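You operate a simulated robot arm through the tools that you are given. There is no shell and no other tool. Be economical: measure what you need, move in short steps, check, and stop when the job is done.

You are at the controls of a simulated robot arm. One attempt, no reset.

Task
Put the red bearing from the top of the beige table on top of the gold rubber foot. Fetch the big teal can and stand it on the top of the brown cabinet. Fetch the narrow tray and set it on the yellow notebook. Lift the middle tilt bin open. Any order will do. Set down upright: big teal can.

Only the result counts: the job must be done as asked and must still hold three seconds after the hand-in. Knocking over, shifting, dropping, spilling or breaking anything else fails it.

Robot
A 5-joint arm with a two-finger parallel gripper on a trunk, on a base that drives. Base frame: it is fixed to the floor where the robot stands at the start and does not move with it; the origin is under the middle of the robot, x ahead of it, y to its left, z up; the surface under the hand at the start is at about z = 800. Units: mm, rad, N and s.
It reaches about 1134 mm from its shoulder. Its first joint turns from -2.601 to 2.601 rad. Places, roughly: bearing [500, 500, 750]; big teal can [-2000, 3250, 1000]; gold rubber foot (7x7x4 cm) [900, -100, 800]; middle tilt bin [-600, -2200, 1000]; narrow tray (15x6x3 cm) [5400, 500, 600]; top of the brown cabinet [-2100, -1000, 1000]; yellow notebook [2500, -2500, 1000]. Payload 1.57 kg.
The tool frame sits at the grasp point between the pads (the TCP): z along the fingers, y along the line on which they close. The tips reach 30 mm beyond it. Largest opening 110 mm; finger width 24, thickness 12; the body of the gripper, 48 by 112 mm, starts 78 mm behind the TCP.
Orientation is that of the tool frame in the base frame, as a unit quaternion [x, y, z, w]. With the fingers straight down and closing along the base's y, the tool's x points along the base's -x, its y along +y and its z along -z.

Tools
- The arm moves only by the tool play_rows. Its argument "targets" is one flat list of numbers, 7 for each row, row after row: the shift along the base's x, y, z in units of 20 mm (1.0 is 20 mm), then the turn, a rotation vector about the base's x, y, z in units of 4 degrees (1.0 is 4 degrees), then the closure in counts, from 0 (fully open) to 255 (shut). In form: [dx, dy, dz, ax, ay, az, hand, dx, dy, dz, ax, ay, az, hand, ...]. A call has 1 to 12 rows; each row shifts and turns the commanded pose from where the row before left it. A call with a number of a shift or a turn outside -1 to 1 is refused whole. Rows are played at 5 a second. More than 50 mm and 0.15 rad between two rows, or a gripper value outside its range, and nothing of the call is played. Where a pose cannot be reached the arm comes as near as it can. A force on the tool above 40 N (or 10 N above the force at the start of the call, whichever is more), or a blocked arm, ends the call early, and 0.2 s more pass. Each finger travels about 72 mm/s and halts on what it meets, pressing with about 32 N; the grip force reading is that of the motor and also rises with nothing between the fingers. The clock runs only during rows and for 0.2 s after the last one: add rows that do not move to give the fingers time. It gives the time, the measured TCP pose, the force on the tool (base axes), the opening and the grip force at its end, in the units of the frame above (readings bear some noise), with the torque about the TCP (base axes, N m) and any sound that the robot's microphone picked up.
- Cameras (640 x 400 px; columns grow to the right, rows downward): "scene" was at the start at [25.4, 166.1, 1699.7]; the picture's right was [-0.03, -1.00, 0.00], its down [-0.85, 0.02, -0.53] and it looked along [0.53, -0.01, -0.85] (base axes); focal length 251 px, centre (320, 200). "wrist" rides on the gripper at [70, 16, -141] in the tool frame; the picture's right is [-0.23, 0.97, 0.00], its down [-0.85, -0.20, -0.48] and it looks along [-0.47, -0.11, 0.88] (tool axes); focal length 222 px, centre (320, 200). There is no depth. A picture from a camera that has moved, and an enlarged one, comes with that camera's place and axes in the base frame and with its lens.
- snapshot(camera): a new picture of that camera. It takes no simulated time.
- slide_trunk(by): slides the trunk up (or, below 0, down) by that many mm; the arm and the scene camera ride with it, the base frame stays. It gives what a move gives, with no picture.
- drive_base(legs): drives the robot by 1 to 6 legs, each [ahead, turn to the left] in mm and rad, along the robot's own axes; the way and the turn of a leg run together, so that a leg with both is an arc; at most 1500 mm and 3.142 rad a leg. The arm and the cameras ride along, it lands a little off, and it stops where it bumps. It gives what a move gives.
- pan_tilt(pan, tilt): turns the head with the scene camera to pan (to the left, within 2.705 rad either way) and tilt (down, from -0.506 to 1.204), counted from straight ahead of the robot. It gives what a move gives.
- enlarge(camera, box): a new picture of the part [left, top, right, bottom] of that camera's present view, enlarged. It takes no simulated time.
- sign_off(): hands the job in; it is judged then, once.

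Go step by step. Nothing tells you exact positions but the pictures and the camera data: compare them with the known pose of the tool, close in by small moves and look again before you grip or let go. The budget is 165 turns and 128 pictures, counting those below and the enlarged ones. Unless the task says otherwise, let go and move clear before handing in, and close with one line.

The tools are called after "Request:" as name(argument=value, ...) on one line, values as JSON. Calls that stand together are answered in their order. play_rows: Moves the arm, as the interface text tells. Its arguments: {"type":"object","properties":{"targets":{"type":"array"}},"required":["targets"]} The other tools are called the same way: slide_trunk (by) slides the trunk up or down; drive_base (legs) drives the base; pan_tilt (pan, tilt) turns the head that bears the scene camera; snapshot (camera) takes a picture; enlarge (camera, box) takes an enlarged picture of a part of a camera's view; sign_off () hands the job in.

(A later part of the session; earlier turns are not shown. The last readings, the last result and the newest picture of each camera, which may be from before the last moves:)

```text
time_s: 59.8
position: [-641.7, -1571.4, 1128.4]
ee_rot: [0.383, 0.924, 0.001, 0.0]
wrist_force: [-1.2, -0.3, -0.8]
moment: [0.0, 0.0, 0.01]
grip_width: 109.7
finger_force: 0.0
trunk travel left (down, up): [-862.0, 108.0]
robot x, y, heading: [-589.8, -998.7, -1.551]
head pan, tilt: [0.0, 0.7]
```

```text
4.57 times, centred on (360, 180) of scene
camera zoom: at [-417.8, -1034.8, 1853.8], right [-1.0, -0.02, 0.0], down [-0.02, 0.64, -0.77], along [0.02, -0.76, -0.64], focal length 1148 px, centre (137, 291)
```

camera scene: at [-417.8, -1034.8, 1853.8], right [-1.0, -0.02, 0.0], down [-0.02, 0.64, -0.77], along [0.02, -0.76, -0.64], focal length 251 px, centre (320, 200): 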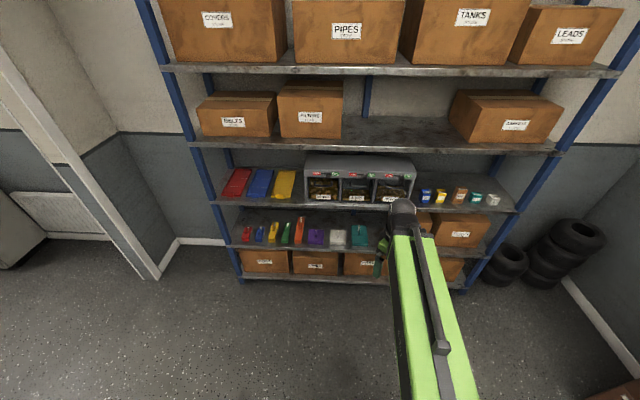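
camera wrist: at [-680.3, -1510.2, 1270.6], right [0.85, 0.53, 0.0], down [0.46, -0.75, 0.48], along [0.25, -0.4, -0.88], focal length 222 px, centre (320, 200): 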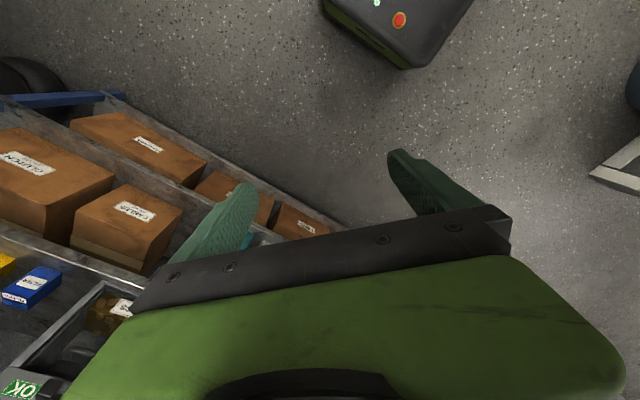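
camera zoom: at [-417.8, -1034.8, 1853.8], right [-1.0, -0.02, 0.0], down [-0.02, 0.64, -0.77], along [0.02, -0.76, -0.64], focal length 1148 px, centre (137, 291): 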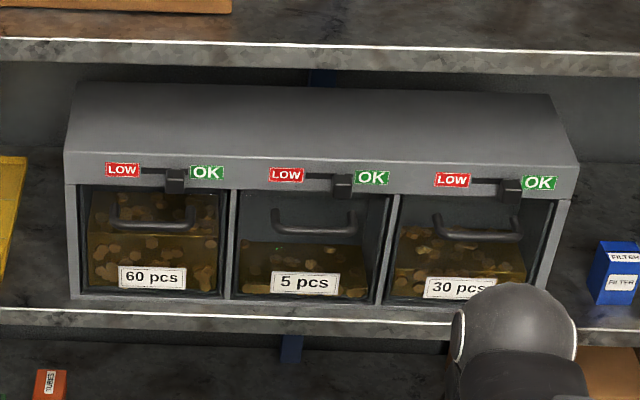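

The middle handle is at about (-590, -2101, 1060). I'll extend the arm, spin so the jaws close vertically, then tilt the tool horizontal.

Request:
play_rows(targets=[0.217, -1, 0, 0, 0, 0.94, 170, 0.217, -1, 0, 0, 0, 0.94, 170, 0.217, -1, 0, 0, 0, 0.94, 170, 0.217, -1, 0, 0, 0, 0.94, 170, 0.217, -1, 0, 0, 0, 0.94, 170, 0.217, -1, 0, 0, 0, 0.94, 170, 0.217, -1, 0, 0, 0, 0.94, 170, 0.217, -1, 0, 0, 0, 0.94, 170, 0.217, -1, 0, 0, 0, 0.94, 170, 0.217, -1, 0, 0, 0, 0.94, 170, 0.217, -1, 0, 0, 0, 0.94, 170, 0.217, -1, 0, 0, 0, 0.94, 170])

Request:
play_rows(targets=[0, 0, 0, -1, 0, 0, 170, 0, 0, 0, -1, 0, 0, 170, 0, 0, 0, -1, 0, 0, 170, 0, 0, 0, -1, 0, 0, 170, 0, 0, 0, -1, 0, 0, 170, 0, 0, 0, -1, 0, 0, 170, 0, 0, 0, -1, 0, 0, 170, 0, 0, 0, -1, 0, 0, 170, 0, 0, 0, -1, 0, 0, 170, 0, 0, 0, -1, 0, 0, 170, 0, 0, 0, -1, 0, 0, 170, 0, 0, 0, -1, 0, 0, 170])

Request:
play_rows(targets=[0, 0, 0, -1, 0, 0, 170, 0, 0, 0, -1, 0, 0, 170, 0, 0, 0, -1, 0, 0, 170, 0, 0, 0, -1, 0, 0, 170, 0, 0, 0, -1, 0, 0, 170, 0, 0, 0, -1, 0, 0, 170, 0, 0, 0, -1, 0, 0, 170, 0, 0, 0, -1, 0, 0, 170, 0, 0, 0, -1, 0, 0, 170, 0, 0, 0, -1, 0, 0, 170])

Request:
snapshot(camera="wrist")

```text
time_s: 62.4
position: [-590.2, -1810.3, 1127.7]
ee_rot: [-0.001, 1.0, 0.002, 0.0]
wrist_force: [0.6, -0.3, 0.0]
moment: [0.0, -0.01, -0.04]
grip_width: 36.6
finger_force: 0.1
trunk travel left (down, up): [-862.0, 108.0]
robot x, y, heading: [-589.0, -997.6, -1.546]
head pan, tilt: [0.0, 0.7]
```

```text
time_s: 65.0
position: [-590.5, -1811.1, 1207.3]
ee_rot: [-0.002, 0.914, -0.406, -0.001]
wrist_force: [-0.2, -0.1, 0.3]
moment: [-0.01, 0.01, -0.01]
grip_width: 36.3
finger_force: 0.1
out of reach, approached as far as the arm can: row 3, 4, 5, 6, 7, 8, 9, 10, 11, 12
trunk travel left (down, up): [-862.0, 108.0]
robot x, y, heading: [-591.6, -1000.5, -1.544]
head pan, tilt: [0.0, 0.7]
```

```text
time_s: 67.2
position: [-590.5, -1811.2, 1358.5]
ee_rot: [-0.001, 0.72, -0.694, -0.002]
wrist_force: [0.5, 0.3, 0.3]
moment: [0.01, -0.01, -0.05]
grip_width: 36.6
finger_force: 0.1
out of reach, approached as far as the arm can: row 1, 2, 3, 4, 5, 6, 7, 8, 9, 10
trunk travel left (down, up): [-862.0, 108.0]
robot x, y, heading: [-591.2, -999.1, -1.544]
head pan, tilt: [0.0, 0.7]
```

```text
89 pictures are left
camera wrist: at [-660.2, -1669.7, 1347.3], right [0.22, 0.04, -0.97], down [0.86, 0.47, 0.21], along [0.47, -0.88, 0.07], focal length 222 px, centre (320, 200)
```

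wrist: 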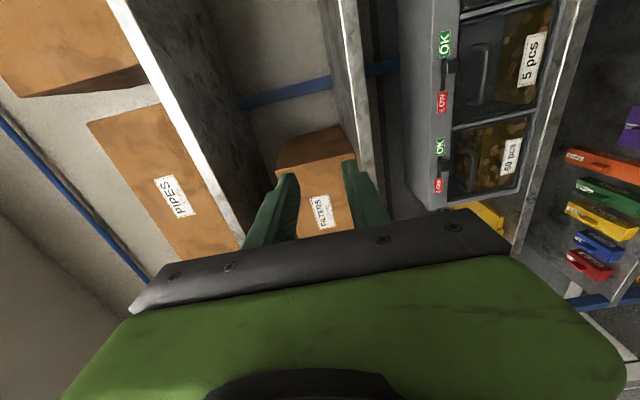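

The tool is horizontal, but the arm rides high, so I'll lower the trunk to bring it to handle height and look.

Request:
slide_trunk(by=-290)

Request:
snapshot(camera="wrist")

Request:
snapshot(camera="scene")

```text
time_s: 70.2
position: [-590.3, -1813.0, 1068.8]
ee_rot: [0.0, 0.721, -0.693, -0.002]
wrist_force: [0.3, -0.2, 0.4]
moment: [0.0, 0.0, -0.03]
grip_width: 36.8
finger_force: 0.1
trunk travel left (down, up): [-572.0, 398.0]
robot x, y, heading: [-594.7, -1001.6, -1.546]
head pan, tilt: [0.0, 0.7]
```

```text
88 pictures are left
camera wrist: at [-660.2, -1669.7, 1057.3], right [0.22, 0.04, -0.97], down [0.86, 0.47, 0.22], along [0.47, -0.88, 0.07], focal length 222 px, centre (320, 200)
```

wrist: 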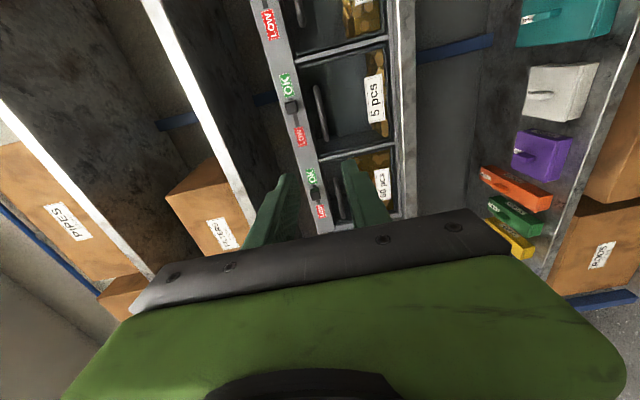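

```text
87 pictures are left
camera scene: at [-417.8, -1034.8, 1563.8], right [-1.0, -0.03, 0.0], down [-0.02, 0.64, -0.77], along [0.02, -0.76, -0.64], focal length 251 px, centre (320, 200)
```

scene: 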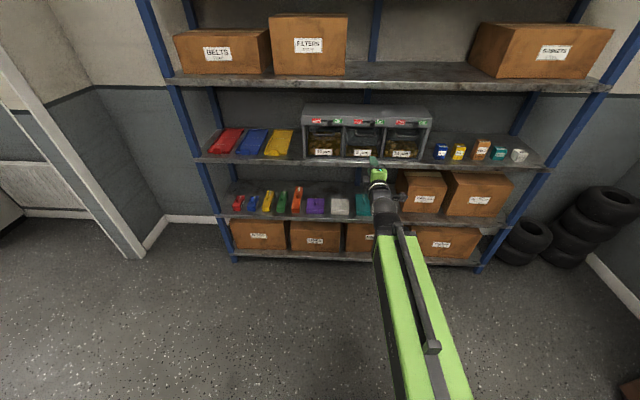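

Request:
enlarge(camera="scene", box=[290, 90, 450, 190])

Request:
enlarge(camera="wrist", box=[240, 40, 420, 150])

```text
4.00 times, centred on (370, 140) of scene
camera zoom: at [-417.8, -1034.8, 1563.8], right [-1.0, -0.03, 0.0], down [-0.02, 0.64, -0.77], along [0.02, -0.76, -0.64], focal length 1004 px, centre (120, 440)
```

zoom: 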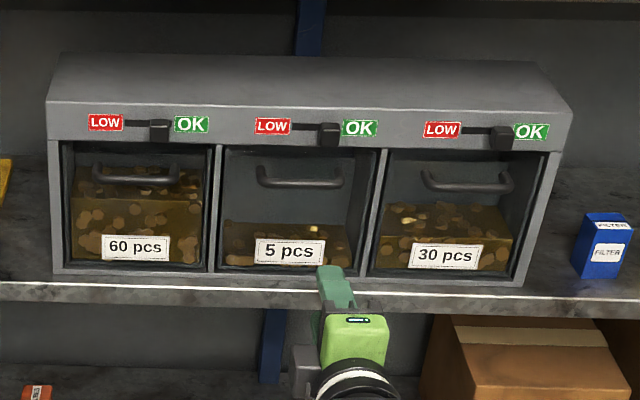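

```text
3.56 times, centred on (330, 95) of wrist
camera zoom: at [-660.2, -1669.7, 1057.3], right [0.22, 0.04, -0.97], down [0.86, 0.47, 0.22], along [0.47, -0.88, 0.07], focal length 790 px, centre (284, 573)
```

zoom: 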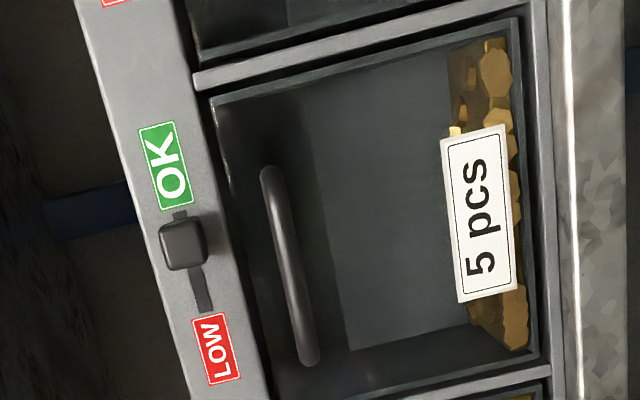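

The handle bar triangulates to about (-598, -2120, 1048), protruding about 30 mm. I'll drive 200 mm closer and align.

Request:
drive_base(legs=[[200, 0]])

Request:
enlarge(camera="wrist", box=[190, 20, 450, 230])

Request:
enlarge(camera="scene", box=[290, 90, 490, 215])

```text
time_s: 71.8
position: [-587.5, -2016.1, 1066.7]
ee_rot: [0.0, 0.72, -0.694, -0.002]
wrist_force: [-0.7, 0.4, 0.5]
moment: [0.05, 0.03, -0.01]
grip_width: 36.5
finger_force: 0.1
trunk travel left (down, up): [-572.0, 398.0]
robot x, y, heading: [-589.2, -1207.6, -1.545]
head pan, tilt: [0.0, 0.7]
```

```text
1.90 times, centred on (320, 125) of wrist
camera zoom: at [-657.2, -1874.1, 1057.2], right [0.22, 0.04, -0.97], down [0.86, 0.47, 0.22], along [0.46, -0.88, 0.07], focal length 423 px, centre (320, 343)
```

zoom: 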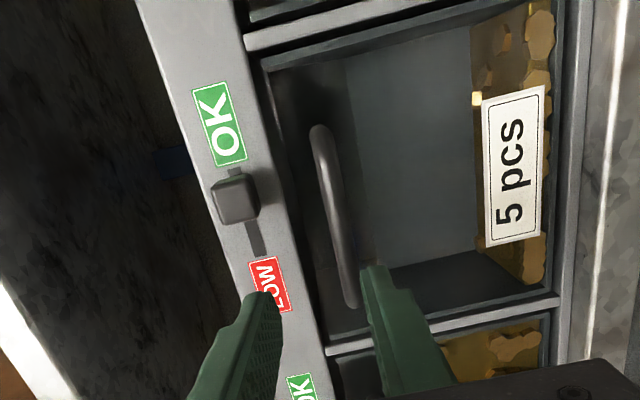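

```text
3.20 times, centred on (390, 152) of scene
camera zoom: at [-412.7, -1239.6, 1563.8], right [-1.0, -0.02, 0.0], down [-0.02, 0.64, -0.77], along [0.02, -0.76, -0.64], focal length 803 px, centre (96, 352)
```

zoom: 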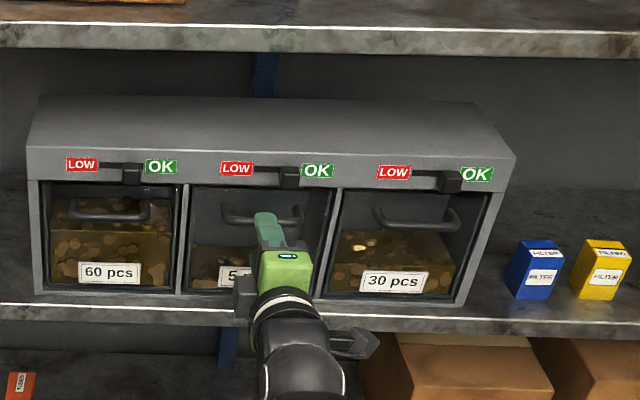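

Handle estimate is about (-603, -2112, 1049). I'll lower 17 mm and advance to just short of the bar.

Request:
slide_trunk(by=-17)

Request:
play_rows(targets=[-0.4, -0.8, 0, 0, 0, 0, 170, -0.4, -0.8, 0, 0, 0, 0, 170, 0, -0.8, 0, 0, 0, 0, 170])

Request:
enlarge(camera="wrist", box=[190, 20, 450, 230])

Request:
enlarge(camera="scene", box=[310, 110, 450, 200])

```text
time_s: 72.4
position: [-587.0, -2016.0, 1051.4]
ee_rot: [0.0, 0.721, -0.693, -0.003]
wrist_force: [-0.8, -0.2, 0.7]
moment: [0.02, -0.01, 0.01]
grip_width: 36.5
finger_force: 0.1
trunk travel left (down, up): [-555.0, 415.0]
robot x, y, heading: [-585.0, -1202.2, -1.541]
head pan, tilt: [0.0, 0.7]
```

```text
time_s: 73.2
position: [-603.2, -2065.2, 1050.5]
ee_rot: [0.0, 0.72, -0.693, -0.002]
wrist_force: [0.5, 0.1, -0.1]
moment: [0.03, -0.04, -0.02]
grip_width: 36.7
finger_force: 0.0
trunk travel left (down, up): [-555.0, 415.0]
robot x, y, heading: [-587.8, -1203.8, -1.542]
head pan, tilt: [0.0, 0.7]
```

```text
1.90 times, centred on (320, 125) of wrist
camera zoom: at [-673.4, -1922.5, 1040.2], right [0.22, 0.04, -0.97], down [0.86, 0.47, 0.22], along [0.46, -0.88, 0.07], focal length 423 px, centre (320, 343)
```

zoom: 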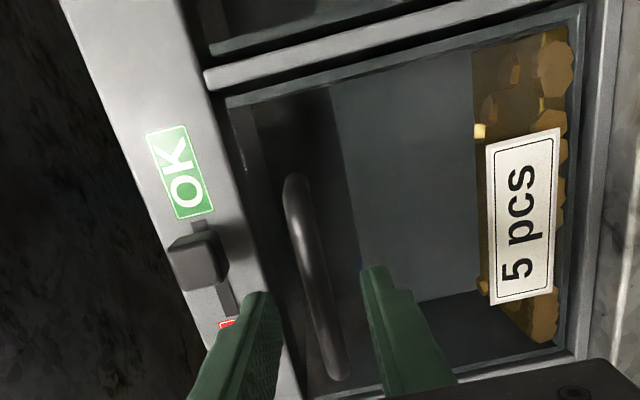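

```text
4.44 times, centred on (380, 155) of scene
camera zoom: at [-412.8, -1239.5, 1546.8], right [-1.0, -0.02, 0.0], down [-0.02, 0.64, -0.77], along [0.02, -0.76, -0.64], focal length 1116 px, centre (53, 400)
```

zoom: 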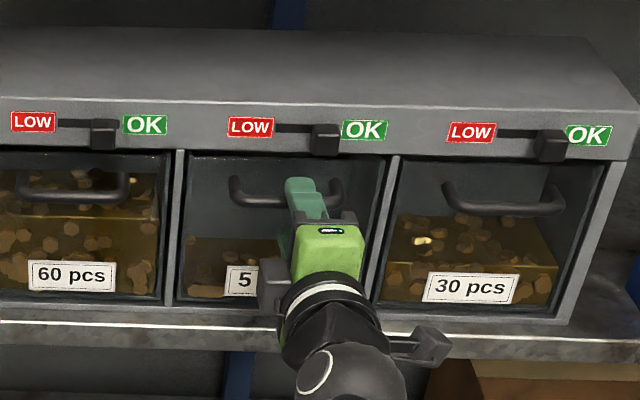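

The bar lies between the two fingers. I'll advance 32 mm so the tips pass it, then close.

Request:
play_rows(targets=[0, -0.8, 0, 0, 0, 0, 170, 0, -0.8, 0, 0, 0, 0, 170, 0, 0, 0, 0, 0, 0, 170])

Request:
enlarge(camera="wrist", box=[190, 20, 450, 230])

```text
time_s: 74.0
position: [-604.0, -2096.0, 1052.0]
ee_rot: [0.0, 0.72, -0.694, -0.002]
wrist_force: [-1.1, 0.3, -0.3]
moment: [-0.03, 0.01, 0.0]
grip_width: 36.4
finger_force: 0.1
trunk travel left (down, up): [-555.0, 415.0]
robot x, y, heading: [-588.3, -1205.4, -1.549]
head pan, tilt: [0.0, 0.7]
```

```text
1.90 times, centred on (320, 125) of wrist
camera zoom: at [-673.4, -1954.2, 1040.3], right [0.22, 0.04, -0.97], down [0.86, 0.47, 0.21], along [0.46, -0.88, 0.07], focal length 423 px, centre (320, 343)
```

zoom: 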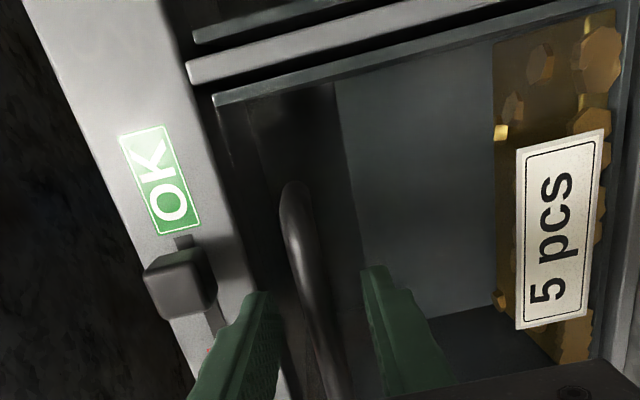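

Request:
play_rows(targets=[0, -0.4, 0, 0, 0, 0, 170, 0, 0, 0, 0, 0, 0, 185, 0, 0, 0, 0, 0, 0, 200, 0, 0, 0, 0, 0, 0, 220, 0, 0, 0, 0, 0, 0, 240, 0, 0, 0, 0, 0, 0, 240])

Request:
enlarge(camera="wrist", box=[190, 20, 450, 230])

```text
time_s: 75.4
position: [-603.3, -2104.0, 1050.8]
ee_rot: [0.0, 0.721, -0.693, -0.003]
wrist_force: [0.0, 3.4, -8.6]
moment: [0.0, -0.08, 0.01]
grip_width: 13.2
finger_force: 3.8
trunk travel left (down, up): [-555.0, 415.0]
robot x, y, heading: [-587.6, -1206.9, -1.546]
head pan, tilt: [0.0, 0.7]
```

```text
1.90 times, centred on (320, 125) of wrist
camera zoom: at [-673.5, -1962.5, 1039.9], right [0.22, 0.04, -0.97], down [0.86, 0.47, 0.22], along [0.46, -0.88, 0.07], focal length 423 px, centre (320, 343)
```

zoom: 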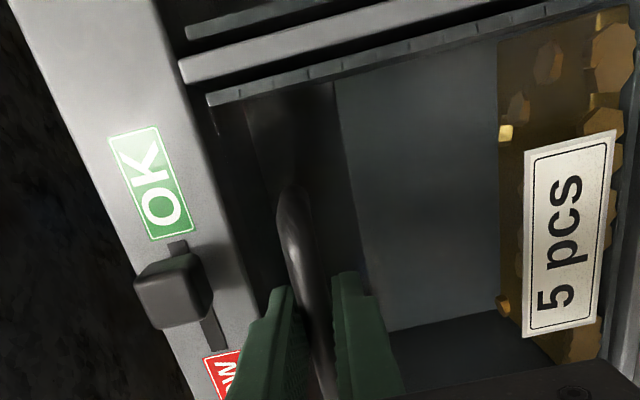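

Request:
play_rows(targets=[0, 0, 0, 0, 0, 0, 255, 0, 0, 0, 0, 0, 0, 255, 0, 0, 0, 0, 0, 0, 255])

```text
time_s: 76.2
position: [-603.8, -2104.7, 1049.4]
ee_rot: [0.001, 0.721, -0.693, -0.001]
wrist_force: [-1.0, 13.1, -21.1]
moment: [0.03, -0.23, 0.08]
grip_width: 11.7
finger_force: 28.9
trunk travel left (down, up): [-555.0, 415.0]
robot x, y, heading: [-589.0, -1203.6, -1.549]
head pan, tilt: [0.0, 0.7]
```

The bar is gripped (11.7 mm). I'll test by pulling outward a little.

Request:
play_rows(targets=[0, 0.3, 0, 0, 0, 0, 255, 0, 0.3, 0, 0, 0, 0, 255, 0, 0.3, 0, 0, 0, 0, 255])

Request:
enlarge(camera="scene", box=[310, 110, 450, 200])

```text
time_s: 77.1
position: [-603.7, -2091.6, 1045.1]
ee_rot: [-0.001, 0.724, -0.69, -0.001]
wrist_force: [-5.9, -13.3, -30.6]
moment: [-0.06, -0.13, 0.72]
grip_width: 11.7
finger_force: 29.1
trunk travel left (down, up): [-555.0, 415.0]
robot x, y, heading: [-583.1, -1204.1, -1.546]
head pan, tilt: [0.0, 0.7]
stopped in row 3: the force on the tool passed its limit at 41 N (the readings are from after the stop); the commanded pose is now the measured one
```

```text
4.44 times, centred on (380, 155) of scene
camera zoom: at [-413.5, -1245.5, 1546.6], right [-1.0, -0.02, 0.0], down [-0.01, 0.65, -0.76], along [0.02, -0.76, -0.65], focal length 1116 px, centre (53, 400)
```

zoom: 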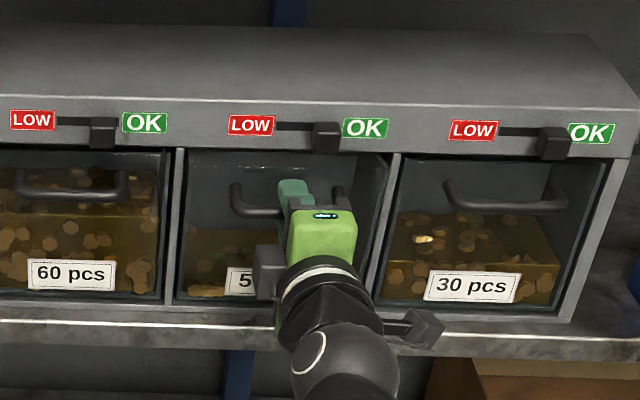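

The hand moved 13 mm out and 4 mm down, which matches a bottom hinge (handle arcs out and down). The arm can't descend by itself, so I'll alternate trunk-down and pull-out steps.

Request:
slide_trunk(by=-8)

Request:
enlarge(camera="wrist", box=[190, 20, 450, 230])

```text
time_s: 77.7
position: [-603.3, -2086.2, 1044.2]
ee_rot: [0.0, 0.721, -0.693, -0.002]
wrist_force: [1.5, -0.9, 3.0]
moment: [-0.09, -0.09, -0.79]
grip_width: 12.0
finger_force: 28.7
trunk travel left (down, up): [-547.0, 423.0]
robot x, y, heading: [-582.9, -1206.2, -1.543]
head pan, tilt: [0.0, 0.7]
```

```text
1.90 times, centred on (320, 125) of wrist
camera zoom: at [-672.9, -1943.9, 1032.9], right [0.22, 0.04, -0.97], down [0.86, 0.47, 0.21], along [0.46, -0.88, 0.07], focal length 423 px, centre (320, 343)
```

zoom: 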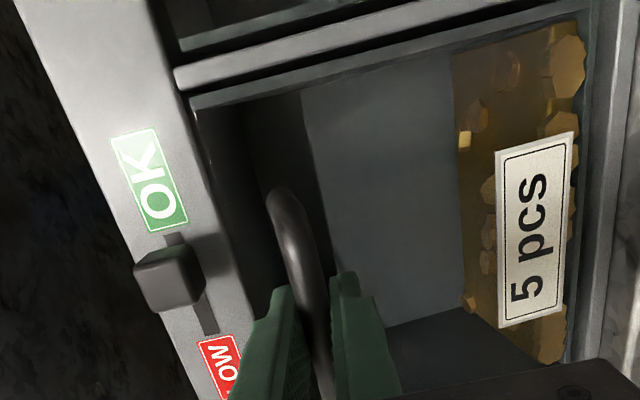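

Forces are low and the motion matches the arc. Continue: trunk down 4, pull 12, trunk down 5.

Request:
slide_trunk(by=-4)

Request:
play_rows(targets=[0, 0.3, 0, 0, 0, 0, 255, 0, 0.3, 0, 0, 0, 0, 255])

Request:
slide_trunk(by=-5)

Request:
enlarge(camera="scene", box=[310, 110, 450, 200])

```text
time_s: 78.2
position: [-603.9, -2083.1, 1042.0]
ee_rot: [0.0, 0.719, -0.695, -0.002]
wrist_force: [3.3, 9.7, 26.2]
moment: [-0.06, -0.08, -0.74]
grip_width: 11.5
finger_force: 29.2
trunk travel left (down, up): [-543.0, 427.0]
robot x, y, heading: [-586.5, -1207.3, -1.546]
head pan, tilt: [0.0, 0.7]
```

```text
time_s: 78.8
position: [-602.2, -2074.0, 1037.6]
ee_rot: [0.0, 0.722, -0.692, -0.002]
wrist_force: [0.2, 2.6, 3.7]
moment: [0.03, 0.0, 0.05]
grip_width: 11.9
finger_force: 28.9
trunk travel left (down, up): [-543.0, 427.0]
robot x, y, heading: [-585.3, -1206.3, -1.544]
head pan, tilt: [0.0, 0.7]
```

```text
time_s: 79.3
position: [-603.5, -2072.5, 1036.2]
ee_rot: [0.0, 0.72, -0.694, -0.003]
wrist_force: [3.9, 10.9, 22.6]
moment: [-0.05, 0.02, -0.56]
grip_width: 11.8
finger_force: 29.3
trunk travel left (down, up): [-538.0, 432.0]
robot x, y, heading: [-585.8, -1206.5, -1.549]
head pan, tilt: [0.0, 0.7]
```

```text
4.44 times, centred on (380, 155) of scene
camera zoom: at [-412.2, -1235.4, 1530.1], right [-1.0, -0.02, 0.0], down [-0.02, 0.64, -0.77], along [0.02, -0.77, -0.64], focal length 1116 px, centre (53, 400)
```

zoom: 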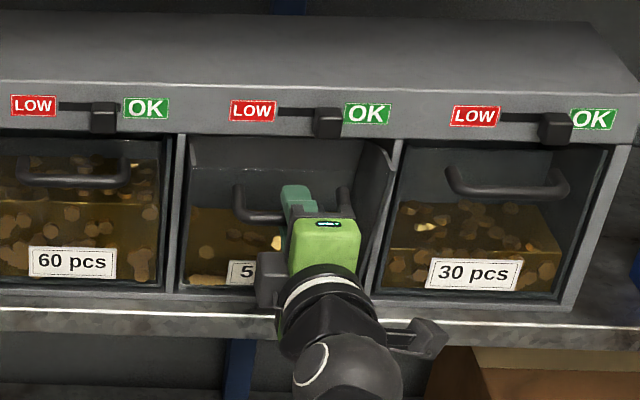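

The bin is visibly tilting out (about 20° so far). Continue along the arc.

Request:
play_rows(targets=[0, 0.3, 0, 0, 0, 0, 255, 0, 0.3, 0, 0, 0, 0, 255])

Request:
slide_trunk(by=-7)

Request:
play_rows(targets=[0, 0.2, 0, 0, 0, 0, 255, 0, 0.2, 0, 0, 0, 0, 255])

Request:
slide_trunk(by=-7)

Request:
play_rows(targets=[0, 0.2, 0, 0, 0, 0, 255, 0, 0.2, 0, 0, 0, 0, 255])

Request:
enlarge(camera="scene", box=[310, 110, 450, 200])

```text
time_s: 79.9
position: [-602.5, -2062.8, 1031.9]
ee_rot: [-0.001, 0.723, -0.69, -0.001]
wrist_force: [-0.4, -3.3, -3.9]
moment: [0.05, 0.05, 0.12]
grip_width: 11.8
finger_force: 29.0
trunk travel left (down, up): [-538.0, 432.0]
robot x, y, heading: [-589.0, -1204.4, -1.545]
head pan, tilt: [0.0, 0.7]
```

```text
time_s: 80.5
position: [-603.2, -2060.4, 1029.6]
ee_rot: [0.0, 0.721, -0.693, -0.002]
wrist_force: [4.9, 11.0, 17.1]
moment: [-0.02, 0.12, -0.7]
grip_width: 11.7
finger_force: 28.5
trunk travel left (down, up): [-531.0, 439.0]
robot x, y, heading: [-585.7, -1205.4, -1.543]
head pan, tilt: [0.0, 0.7]
```

```text
time_s: 81.1
position: [-602.5, -2055.0, 1025.4]
ee_rot: [0.0, 0.722, -0.692, -0.003]
wrist_force: [4.1, -2.6, -2.0]
moment: [-0.06, 0.14, 0.12]
grip_width: 11.5
finger_force: 29.5
trunk travel left (down, up): [-531.0, 439.0]
robot x, y, heading: [-586.0, -1204.9, -1.55]
head pan, tilt: [0.0, 0.7]
```

```text
time_s: 81.7
position: [-602.3, -2051.7, 1022.9]
ee_rot: [0.0, 0.72, -0.694, -0.002]
wrist_force: [8.2, 13.6, 18.1]
moment: [-0.08, 0.2, -0.65]
grip_width: 11.9
finger_force: 28.4
trunk travel left (down, up): [-524.0, 446.0]
robot x, y, heading: [-586.7, -1203.0, -1.542]
head pan, tilt: [0.0, 0.7]
```

```text
time_s: 82.3
position: [-602.3, -2046.5, 1019.2]
ee_rot: [0.0, 0.723, -0.691, -0.002]
wrist_force: [5.7, -1.9, -2.2]
moment: [0.03, 0.2, 0.03]
grip_width: 11.7
finger_force: 29.5
trunk travel left (down, up): [-524.0, 446.0]
robot x, y, heading: [-580.6, -1206.5, -1.548]
head pan, tilt: [0.0, 0.7]
```

```text
4.44 times, centred on (380, 155) of scene
camera zoom: at [-412.0, -1239.9, 1515.4], right [-1.0, -0.02, 0.0], down [-0.02, 0.64, -0.76], along [0.02, -0.76, -0.64], focal length 1116 px, centre (53, 400)
```

zoom: 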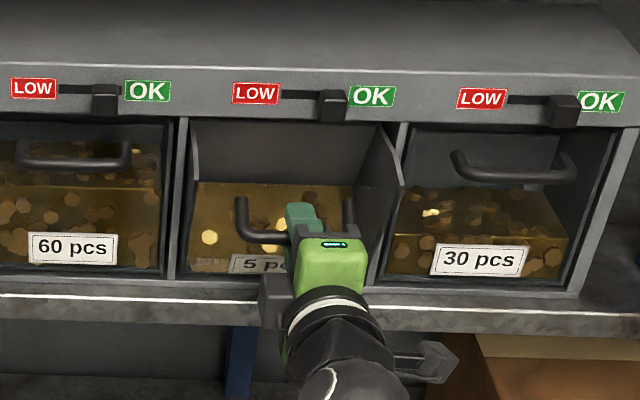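

The bin is about 30° open. Keep going until the stop.

Request:
slide_trunk(by=-8)

Request:
play_rows(targets=[0, 0.2, 0, 0, 0, 0, 255, 0, 0.2, 0, 0, 0, 0, 255])

Request:
slide_trunk(by=-8)

Request:
play_rows(targets=[0, 0.2, 0, 0, 0, 0, 255, 0, 0.2, 0, 0, 0, 0, 255])

Request:
enlarge(camera="scene", box=[310, 110, 450, 200])

```text
time_s: 82.8
position: [-602.1, -2043.2, 1014.6]
ee_rot: [-0.001, 0.72, -0.694, -0.002]
wrist_force: [11.6, 19.0, 19.0]
moment: [-0.01, 0.23, -0.48]
grip_width: 11.5
finger_force: 29.3
trunk travel left (down, up): [-516.0, 454.0]
robot x, y, heading: [-584.8, -1204.2, -1.551]
head pan, tilt: [0.0, 0.7]
```

```text
time_s: 83.4
position: [-601.5, -2038.7, 1010.3]
ee_rot: [-0.001, 0.722, -0.692, -0.001]
wrist_force: [7.2, -1.4, -2.5]
moment: [0.0, 0.23, 0.09]
grip_width: 11.9
finger_force: 29.1
trunk travel left (down, up): [-516.0, 454.0]
robot x, y, heading: [-587.2, -1204.0, -1.547]
head pan, tilt: [0.0, 0.7]
```

```text
time_s: 84.0
position: [-601.9, -2035.4, 1006.6]
ee_rot: [0.0, 0.72, -0.694, -0.003]
wrist_force: [10.1, 17.4, 15.3]
moment: [0.0, 0.26, -0.31]
grip_width: 11.9
finger_force: 29.0
trunk travel left (down, up): [-508.0, 462.0]
robot x, y, heading: [-584.2, -1203.4, -1.545]
head pan, tilt: [0.0, 0.7]
```

```text
time_s: 84.6
position: [-602.0, -2032.5, 1001.7]
ee_rot: [0.0, 0.722, -0.692, -0.002]
wrist_force: [8.4, -6.3, -4.8]
moment: [-0.04, 0.3, 0.16]
grip_width: 11.4
finger_force: 29.3
trunk travel left (down, up): [-508.0, 462.0]
robot x, y, heading: [-586.0, -1203.6, -1.545]
head pan, tilt: [0.0, 0.7]
```

```text
4.44 times, centred on (380, 155) of scene
camera zoom: at [-411.7, -1241.1, 1499.3], right [-1.0, -0.02, 0.0], down [-0.02, 0.64, -0.76], along [0.02, -0.76, -0.64], focal length 1116 px, centre (53, 400)
```

zoom: 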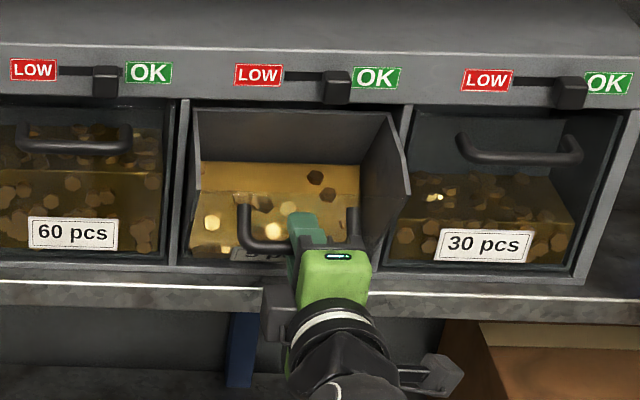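

About 45° open now. One more step or two to see if there is a stop.

Request:
slide_trunk(by=-8)

Request:
play_rows(targets=[0, 0.15, 0, 0, 0, 0, 255, 0, 0.15, 0, 0, 0, 0, 255])

Request:
enlarge(camera="scene", box=[310, 110, 450, 200])

```text
time_s: 85.2
position: [-602.0, -2028.9, 997.6]
ee_rot: [0.0, 0.72, -0.693, -0.002]
wrist_force: [9.7, 12.5, 6.7]
moment: [0.01, 0.35, -0.39]
grip_width: 11.9
finger_force: 28.4
trunk travel left (down, up): [-500.0, 470.0]
robot x, y, heading: [-584.8, -1204.0, -1.545]
head pan, tilt: [0.0, 0.7]
```

```text
time_s: 85.8
position: [-603.5, -2026.2, 992.7]
ee_rot: [-0.002, 0.723, -0.691, -0.004]
wrist_force: [9.9, -9.2, -7.9]
moment: [-0.04, 0.33, 0.0]
grip_width: 11.8
finger_force: 29.1
trunk travel left (down, up): [-500.0, 470.0]
robot x, y, heading: [-588.9, -1205.7, -1.546]
head pan, tilt: [0.0, 0.7]
```

```text
4.44 times, centred on (380, 155) of scene
camera zoom: at [-411.5, -1241.7, 1491.4], right [-1.0, -0.02, 0.0], down [-0.02, 0.65, -0.76], along [0.02, -0.76, -0.65], focal length 1116 px, centre (53, 400)
```

zoom: 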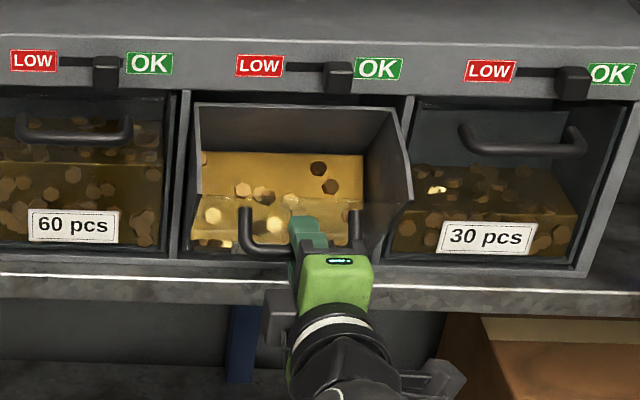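

Request:
slide_trunk(by=-9)

Request:
play_rows(targets=[0, 0.1, 0, 0, 0, 0, 255, 0, 0.1, 0, 0, 0, 0, 255])

Request:
slide_trunk(by=-8)

Request:
enlarge(camera="scene", box=[310, 110, 450, 200])

```text
time_s: 86.3
position: [-602.8, -2023.9, 990.5]
ee_rot: [0.001, 0.718, -0.696, -0.005]
wrist_force: [7.0, -0.7, 15.4]
moment: [-0.01, 0.32, 0.54]
grip_width: 11.9
finger_force: 29.2
trunk travel left (down, up): [-492.0, 478.0]
robot x, y, heading: [-588.6, -1206.7, -1.547]
head pan, tilt: [0.0, 0.7]
stopped: the force on the tool passed its limit at 48 N (the readings are from after the stop); the commanded pose is now the measured one
```

```text
time_s: 86.8
position: [-601.9, -2023.3, 991.0]
ee_rot: [0.001, 0.718, -0.696, -0.005]
wrist_force: [5.4, -10.2, 16.3]
moment: [-0.01, 0.32, 0.5]
grip_width: 12.1
finger_force: 28.7
trunk travel left (down, up): [-492.0, 478.0]
robot x, y, heading: [-585.4, -1203.8, -1.548]
head pan, tilt: [0.0, 0.7]
stopped in row 2: the force on the tool passed its limit at 42 N (the readings are from after the stop); the commanded pose is now the measured one
```

```text
time_s: 87.1
position: [-601.6, -2022.8, 991.3]
ee_rot: [0.002, 0.715, -0.699, -0.005]
wrist_force: [4.7, -3.6, 15.4]
moment: [-0.09, 0.41, -0.54]
grip_width: 11.6
finger_force: 29.1
trunk travel left (down, up): [-491.0, 479.0]
robot x, y, heading: [-584.1, -1204.4, -1.548]
head pan, tilt: [0.0, 0.7]
stopped: the force on the tool passed its limit at 50 N (the readings are from after the stop); the commanded pose is now the measured one
```

```text
4.44 times, centred on (380, 155) of scene
camera zoom: at [-412.0, -1238.5, 1482.1], right [-1.0, -0.02, 0.0], down [-0.02, 0.64, -0.77], along [0.02, -0.77, -0.64], focal length 1116 px, centre (53, 400)
```

zoom: 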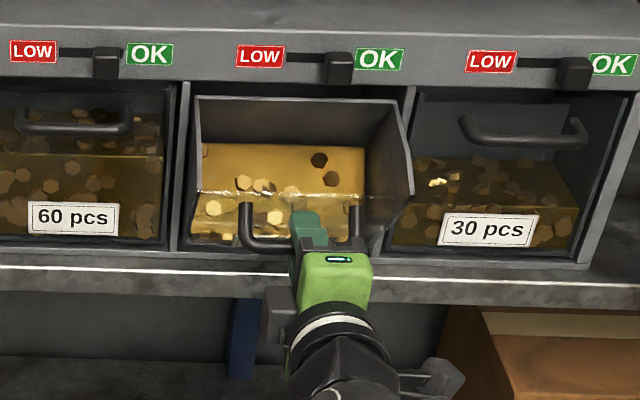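

It hit its stop, fully open. I'll release the handle and watch whether it stays.

Request:
play_rows(targets=[0, 0, 0, 0, 0, 0, 240, 0, 0, 0, 0, 0, 0, 220, 0, 0, 0, 0, 0, 0, 190, 0, 0, 0, 0, 0, 0, 170, 0, 0, 0, 0, 0, 0, 160, 0, 0, 0, 0, 0, 0, 160])

Request:
enlarge(camera="scene", box=[310, 110, 450, 200])

Request:
enlarge(camera="wrist", box=[190, 20, 450, 230])

```text
time_s: 88.5
position: [-602.5, -2023.9, 989.8]
ee_rot: [0.003, 0.716, -0.698, -0.005]
wrist_force: [-0.4, 0.3, -1.0]
moment: [0.01, -0.04, 0.0]
grip_width: 39.7
finger_force: 0.1
trunk travel left (down, up): [-491.0, 479.0]
robot x, y, heading: [-585.8, -1203.7, -1.547]
head pan, tilt: [0.0, 0.7]
```

```text
4.44 times, centred on (380, 155) of scene
camera zoom: at [-412.7, -1239.9, 1482.3], right [-1.0, -0.02, 0.0], down [-0.02, 0.64, -0.76], along [0.02, -0.76, -0.64], focal length 1116 px, centre (53, 400)
```

zoom: 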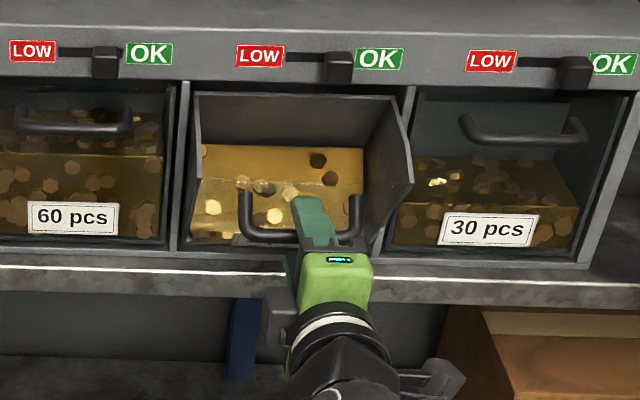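

```text
1.90 times, centred on (320, 125) of wrist
camera zoom: at [-671.7, -1881.9, 976.9], right [0.22, 0.02, -0.97], down [0.86, 0.46, 0.21], along [0.46, -0.89, 0.08], focal length 423 px, centre (320, 343)
```

zoom: 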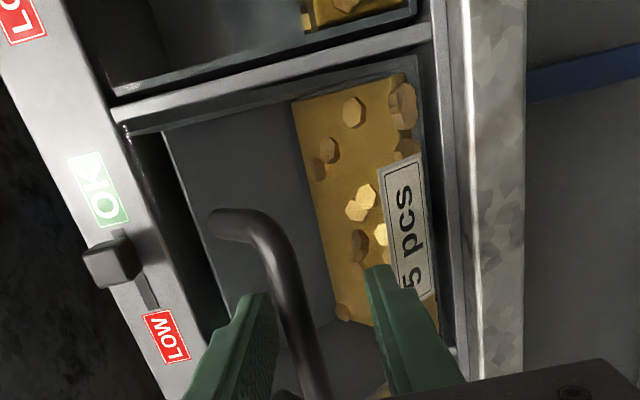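

It stays open. I'll back the hand straight out.

Request:
play_rows(targets=[0, 0.8, 0, 0, 0, 0, 160, 0, 1, 0, 0, 0, 0, 160, 0, 1, 0, 0, 0, 0, 160, 0, 1, 0, 0, 0, 0, 160, 0, 1, 0, 0, 0, 0, 160])

Request:
drive_base(legs=[[-400, 0]])

Request:
snapshot(camera="scene")

```text
time_s: 89.7
position: [-602.7, -2015.5, 989.1]
ee_rot: [0.002, 0.716, -0.698, -0.004]
wrist_force: [-0.1, 0.3, -0.2]
moment: [-0.02, 0.03, -0.03]
grip_width: 40.8
finger_force: 0.0
out of reach, approached as far as the arm can: row 1, 2, 3, 4, 5
trunk travel left (down, up): [-491.0, 479.0]
robot x, y, heading: [-584.7, -1205.3, -1.546]
head pan, tilt: [0.0, 0.7]
```

```text
time_s: 92.2
position: [-612.1, -1613.8, 990.5]
ee_rot: [0.002, 0.716, -0.698, -0.004]
wrist_force: [0.0, 0.2, 0.1]
moment: [-0.03, 0.01, -0.01]
grip_width: 41.3
finger_force: 0.1
trunk travel left (down, up): [-491.0, 479.0]
robot x, y, heading: [-598.7, -802.1, -1.545]
head pan, tilt: [0.0, 0.7]
```

```text
69 pictures are left
camera scene: at [-422.3, -837.8, 1482.3], right [-1.0, -0.03, 0.0], down [-0.02, 0.64, -0.76], along [0.02, -0.76, -0.64], focal length 251 px, centre (320, 200)
```

scene: 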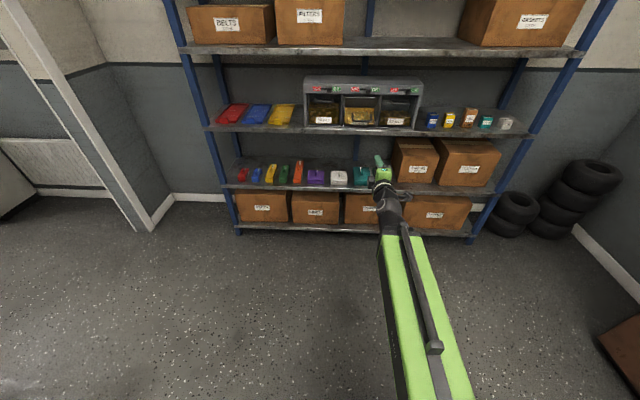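

The bin stays open. Next is the teal can on the long bench along the -x wall. I'll turn left and drive up the aisle to about (-600, 3200).

Request:
slide_trunk(by=300)

Request:
drive_base(legs=[[0, 3.116], [1400, 0], [1400, 0], [1200, 0]])

Request:
pan_tilt(pan=1.45, tilt=0.45)

Request:
snapshot(camera="scene")

```text
time_s: 95.2
position: [-611.4, -1614.4, 1290.6]
ee_rot: [0.002, 0.716, -0.698, -0.004]
wrist_force: [-0.3, -0.5, -0.5]
moment: [0.0, -0.02, -0.02]
grip_width: 41.0
finger_force: 0.0
trunk travel left (down, up): [-791.0, 179.0]
robot x, y, heading: [-595.6, -803.4, -1.547]
head pan, tilt: [0.0, 0.7]
```

```text
time_s: 97.3
position: [-368.2, -1581.7, 1289.0]
ee_rot: [-0.106, 0.708, -0.691, 0.1]
wrist_force: [-0.5, -1.0, -0.2]
moment: [0.05, -0.05, 0.01]
grip_width: 41.2
finger_force: 0.0
trunk travel left (down, up): [-791.0, 179.0]
robot x, y, heading: [-589.7, -800.6, -1.292]
head pan, tilt: [0.0, 0.7]
stopped in leg 1: the robot was blocked; the commanded pose is now the measured one
```

```text
time_s: 98.8
position: [-367.9, -1581.4, 1290.0]
ee_rot: [-0.106, 0.708, -0.691, 0.099]
wrist_force: [0.5, 0.3, -0.3]
moment: [0.01, 0.0, 0.04]
grip_width: 41.0
finger_force: 0.0
trunk travel left (down, up): [-791.0, 179.0]
robot x, y, heading: [-590.3, -801.1, -1.292]
head pan, tilt: [1.45, 0.45]
```

```text
68 pictures are left
camera scene: at [-344.9, -694.0, 1804.4], right [0.16, -0.99, 0.0], down [-0.43, -0.07, -0.9], along [0.89, 0.15, -0.44], focal length 251 px, centre (320, 200)
```

scene: 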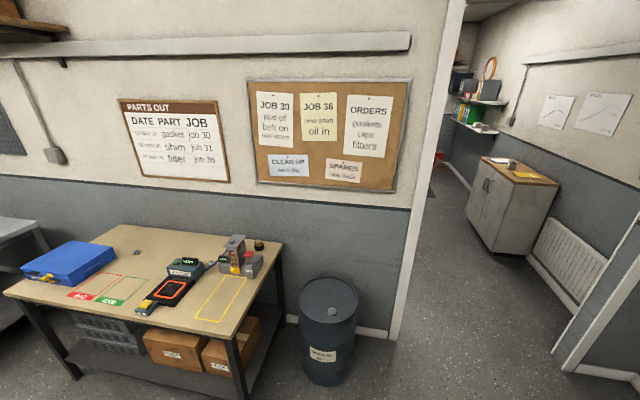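

The turn was blocked early, and nothing obvious shows. I'll look down behind the robot.

Request:
pan_tilt(pan=2.6, tilt=1.0)

Request:
snapshot(camera="scene")

Request:
pan_tilt(pan=-2.2, tilt=0.9)

Request:
snapshot(camera="scene")

```text
time_s: 100.2
position: [-368.3, -1581.6, 1289.6]
ee_rot: [-0.107, 0.708, -0.69, 0.1]
wrist_force: [1.2, 0.3, -0.1]
moment: [-0.01, -0.01, 0.04]
grip_width: 41.2
finger_force: 0.1
trunk travel left (down, up): [-791.0, 179.0]
robot x, y, heading: [-585.1, -799.4, -1.284]
head pan, tilt: [2.601, 1.0]
```

```text
67 pictures are left
camera scene: at [-417.8, -641.5, 1758.9], right [0.97, -0.25, 0.0], down [-0.21, -0.81, -0.54], along [0.14, 0.52, -0.84], focal length 251 px, centre (320, 200)
```

scene: 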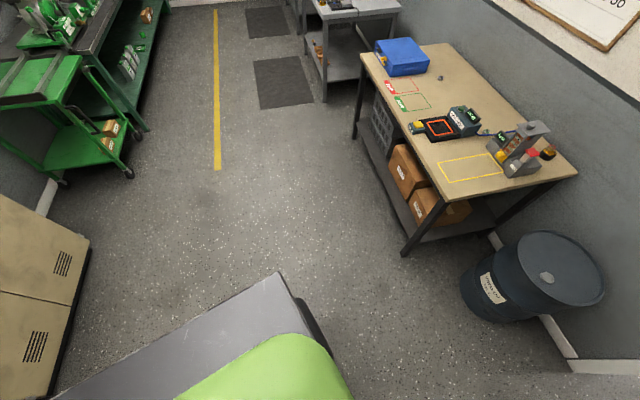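

```text
time_s: 104.0
position: [-367.9, -1583.3, 1290.2]
ee_rot: [-0.107, 0.708, -0.691, 0.101]
wrist_force: [0.8, 0.0, -0.1]
moment: [0.0, 0.01, 0.02]
grip_width: 41.4
finger_force: 0.0
trunk travel left (down, up): [-791.0, 179.0]
robot x, y, heading: [-589.3, -802.8, -1.289]
head pan, tilt: [-2.201, 0.901]
```

```text
66 pictures are left
camera scene: at [-506.6, -683.4, 1766.1], right [0.34, 0.94, 0.0], down [0.74, -0.27, -0.62], along [-0.58, 0.21, -0.78], focal length 251 px, centre (320, 200)
```

scene: 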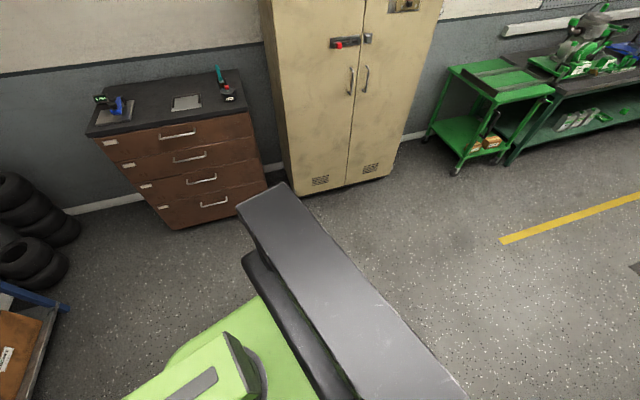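

Request:
drive_base(legs=[[0, -1.6], [0, -1.82]])

```text
time_s: 105.8
position: [-654.5, -1611.0, 1289.7]
ee_rot: [0.02, 0.716, -0.697, -0.023]
wrist_force: [-0.5, 0.5, 0.1]
moment: [-0.03, 0.03, 0.02]
grip_width: 41.1
finger_force: 0.1
trunk travel left (down, up): [-791.0, 179.0]
robot x, y, heading: [-597.7, -804.9, -1.589]
head pan, tilt: [-2.201, 0.901]
stopped in leg 1: the robot was blocked; the commanded pose is now the measured one
```

Still blocked when turning either way. I'll back up toward the open aisle and try there.

Request:
drive_base(legs=[[-500, 0], [0, 1.0]])

```text
time_s: 109.9
position: [-379.5, -1082.7, 1289.9]
ee_rot: [-0.097, 0.71, -0.692, 0.093]
wrist_force: [-0.3, 0.6, 0.1]
moment: [0.0, 0.01, -0.01]
grip_width: 41.1
finger_force: 0.0
trunk travel left (down, up): [-791.0, 179.0]
robot x, y, heading: [-579.9, -297.8, -1.318]
head pan, tilt: [-2.201, 0.901]
stopped in leg 2: the robot was blocked; the commanded pose is now the measured one
```

The blocking follows the turn itself, not any obstacle, and is probably due to the extended horizontal arm. I'll try fractional turns.

Request:
drive_base(legs=[[0, 0.22], [0, 0.22], [0, 0.22], [0, 0.22], [0, 0.22], [0, 0.22]])

```text
time_s: 111.5
position: [-189.2, -1006.6, 1290.5]
ee_rot: [-0.185, 0.692, -0.674, 0.177]
wrist_force: [-0.8, 0.7, -0.9]
moment: [-0.01, -0.02, 0.0]
grip_width: 40.7
finger_force: 0.2
trunk travel left (down, up): [-791.0, 179.0]
robot x, y, heading: [-570.3, -293.4, -1.097]
head pan, tilt: [-2.201, 0.901]
stopped in leg 2: the robot was blocked; the commanded pose is now the measured one
```

I'll fold the tool back to pointing down and retract, as it was when turning worked.

Request:
play_rows(targets=[0, 0, 0, 0.89, 0.456, 0, 160, 0, 0, 0, 0.89, 0.456, 0, 160, 0, 0, 0, 0.89, 0.456, 0, 160, 0, 0, 0, 0.89, 0.456, 0, 160, 0, 0, 0, 0.89, 0.456, 0, 160, 0, 0, 0, 0.89, 0.456, 0, 160, 0, 0, 0, 0.89, 0.456, 0, 160, 0, 0, 0, 0.89, 0.456, 0, 160, 0, 0, 0, 0.89, 0.456, 0, 160, 0, 0, 0, 0.89, 0.456, 0, 160, 0, 0, 0, 0.89, 0.456, 0, 160, 0, 0, 0, 0.89, 0.456, 0, 160])

Request:
play_rows(targets=[-0.4, 0.8, 0, 0.89, 0.456, 0, 160, -0.4, 0.8, 0, 0.89, 0.456, 0, 160, -0.4, 0.8, 0, 0.89, 0.456, 0, 160, -0.4, 0.8, 0, 0.89, 0.456, 0, 160, -0.4, 0.8, 0, 0.89, 0.456, 0, 160, -0.4, 0.8, 0, 0.89, 0.456, 0, 160, -0.4, 0.8, 0, 0.89, 0.456, 0, 160, -0.4, 0.8, 0, 0.89, 0.456, 0, 160, -0.4, 0.8, 0, 0.89, 0.456, 0, 160, -0.4, 0.8, 0, 0.89, 0.456, 0, 160, -0.4, 0.8, 0, 0, 0, 0, 160, -0.4, 0.8, 0, 0, 0, 0, 160])

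Request:
drive_base(legs=[[0, 1.3]])

```text
time_s: 114.1
position: [-186.5, -1006.8, 1124.7]
ee_rot: [-0.23, 0.898, -0.357, 0.114]
wrist_force: [-0.3, -0.7, 0.0]
moment: [-0.01, 0.0, -0.01]
grip_width: 41.0
finger_force: 0.1
out of reach, approached as far as the arm can: row 1, 2, 3, 4, 5, 6, 7, 8, 9, 10, 11, 12
trunk travel left (down, up): [-791.0, 179.0]
robot x, y, heading: [-575.6, -292.1, -1.09]
head pan, tilt: [-2.201, 0.901]
```

```text
time_s: 116.7
position: [-281.7, -813.5, 1058.5]
ee_rot: [-0.237, 0.97, -0.025, 0.038]
wrist_force: [-0.8, 0.2, -0.6]
moment: [-0.04, 0.01, 0.0]
grip_width: 40.7
finger_force: 0.1
out of reach, approached as far as the arm can: row 1, 2, 3, 4, 5, 6, 7, 8, 10
trunk travel left (down, up): [-791.0, 179.0]
robot x, y, heading: [-575.0, -291.8, -1.094]
head pan, tilt: [-2.201, 0.901]
```

```text
time_s: 120.3
position: [9.1, -149.6, 1059.1]
ee_rot: [0.776, -0.628, -0.003, -0.046]
wrist_force: [-0.5, -0.4, -0.3]
moment: [0.09, 0.01, -0.02]
grip_width: 41.1
finger_force: 0.0
trunk travel left (down, up): [-791.0, 179.0]
robot x, y, heading: [-580.6, -249.0, 0.206]
head pan, tilt: [-2.201, 0.901]
```

Turning works with the arm folded. Continue to the bench.

Request:
drive_base(legs=[[0, 1.365], [1500, 0], [1450, 0]])

Request:
pan_tilt(pan=1.4, tilt=0.5)

Request:
snapshot(camera="scene")

```text
time_s: 138.0
position: [-514.4, 3318.4, 1058.2]
ee_rot: [0.999, -0.002, -0.03, -0.033]
wrist_force: [-0.8, -0.5, -0.1]
moment: [-0.03, 0.0, 0.0]
grip_width: 41.2
finger_force: 0.0
trunk travel left (down, up): [-791.0, 179.0]
robot x, y, heading: [-542.9, 2721.2, 1.558]
head pan, tilt: [-2.201, 0.901]
```

```text
time_s: 141.0
position: [-515.4, 3317.7, 1059.0]
ee_rot: [0.999, -0.002, -0.031, -0.034]
wrist_force: [0.0, 0.3, 0.4]
moment: [-0.01, 0.01, 0.0]
grip_width: 40.8
finger_force: 0.0
trunk travel left (down, up): [-791.0, 179.0]
robot x, y, heading: [-540.6, 2718.2, 1.561]
head pan, tilt: [1.4, 0.499]
```

```text
65 pictures are left
camera scene: at [-799.4, 2694.2, 1800.0], right [0.18, 0.98, 0.0], down [0.47, -0.09, -0.88], along [-0.86, 0.16, -0.48], focal length 251 px, centre (320, 200)
```

scene: 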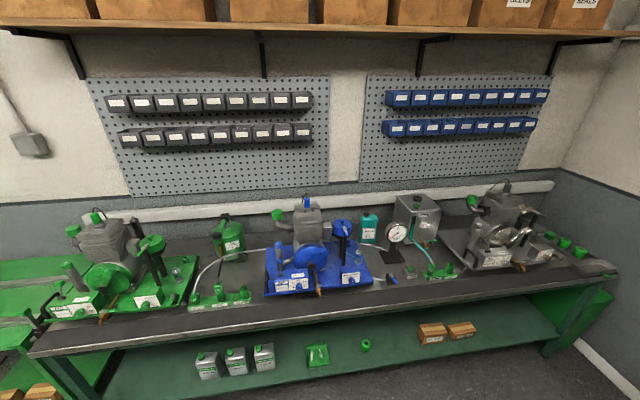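

The teal can is next to the gauge block, behind the blue machine. I'll enlarge.

Request:
enlarge(camera="scene", box=[320, 180, 460, 300])

```text
3.33 times, centred on (390, 240) of scene
camera zoom: at [-799.4, 2694.2, 1800.0], right [0.18, 0.98, 0.0], down [0.47, -0.09, -0.88], along [-0.86, 0.16, -0.48], focal length 837 px, centre (87, 67)
```

zoom: 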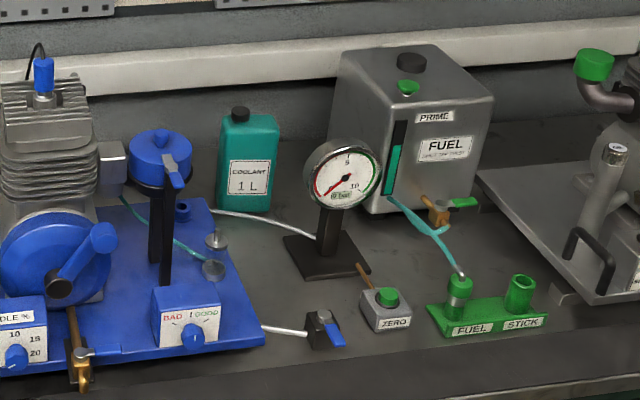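

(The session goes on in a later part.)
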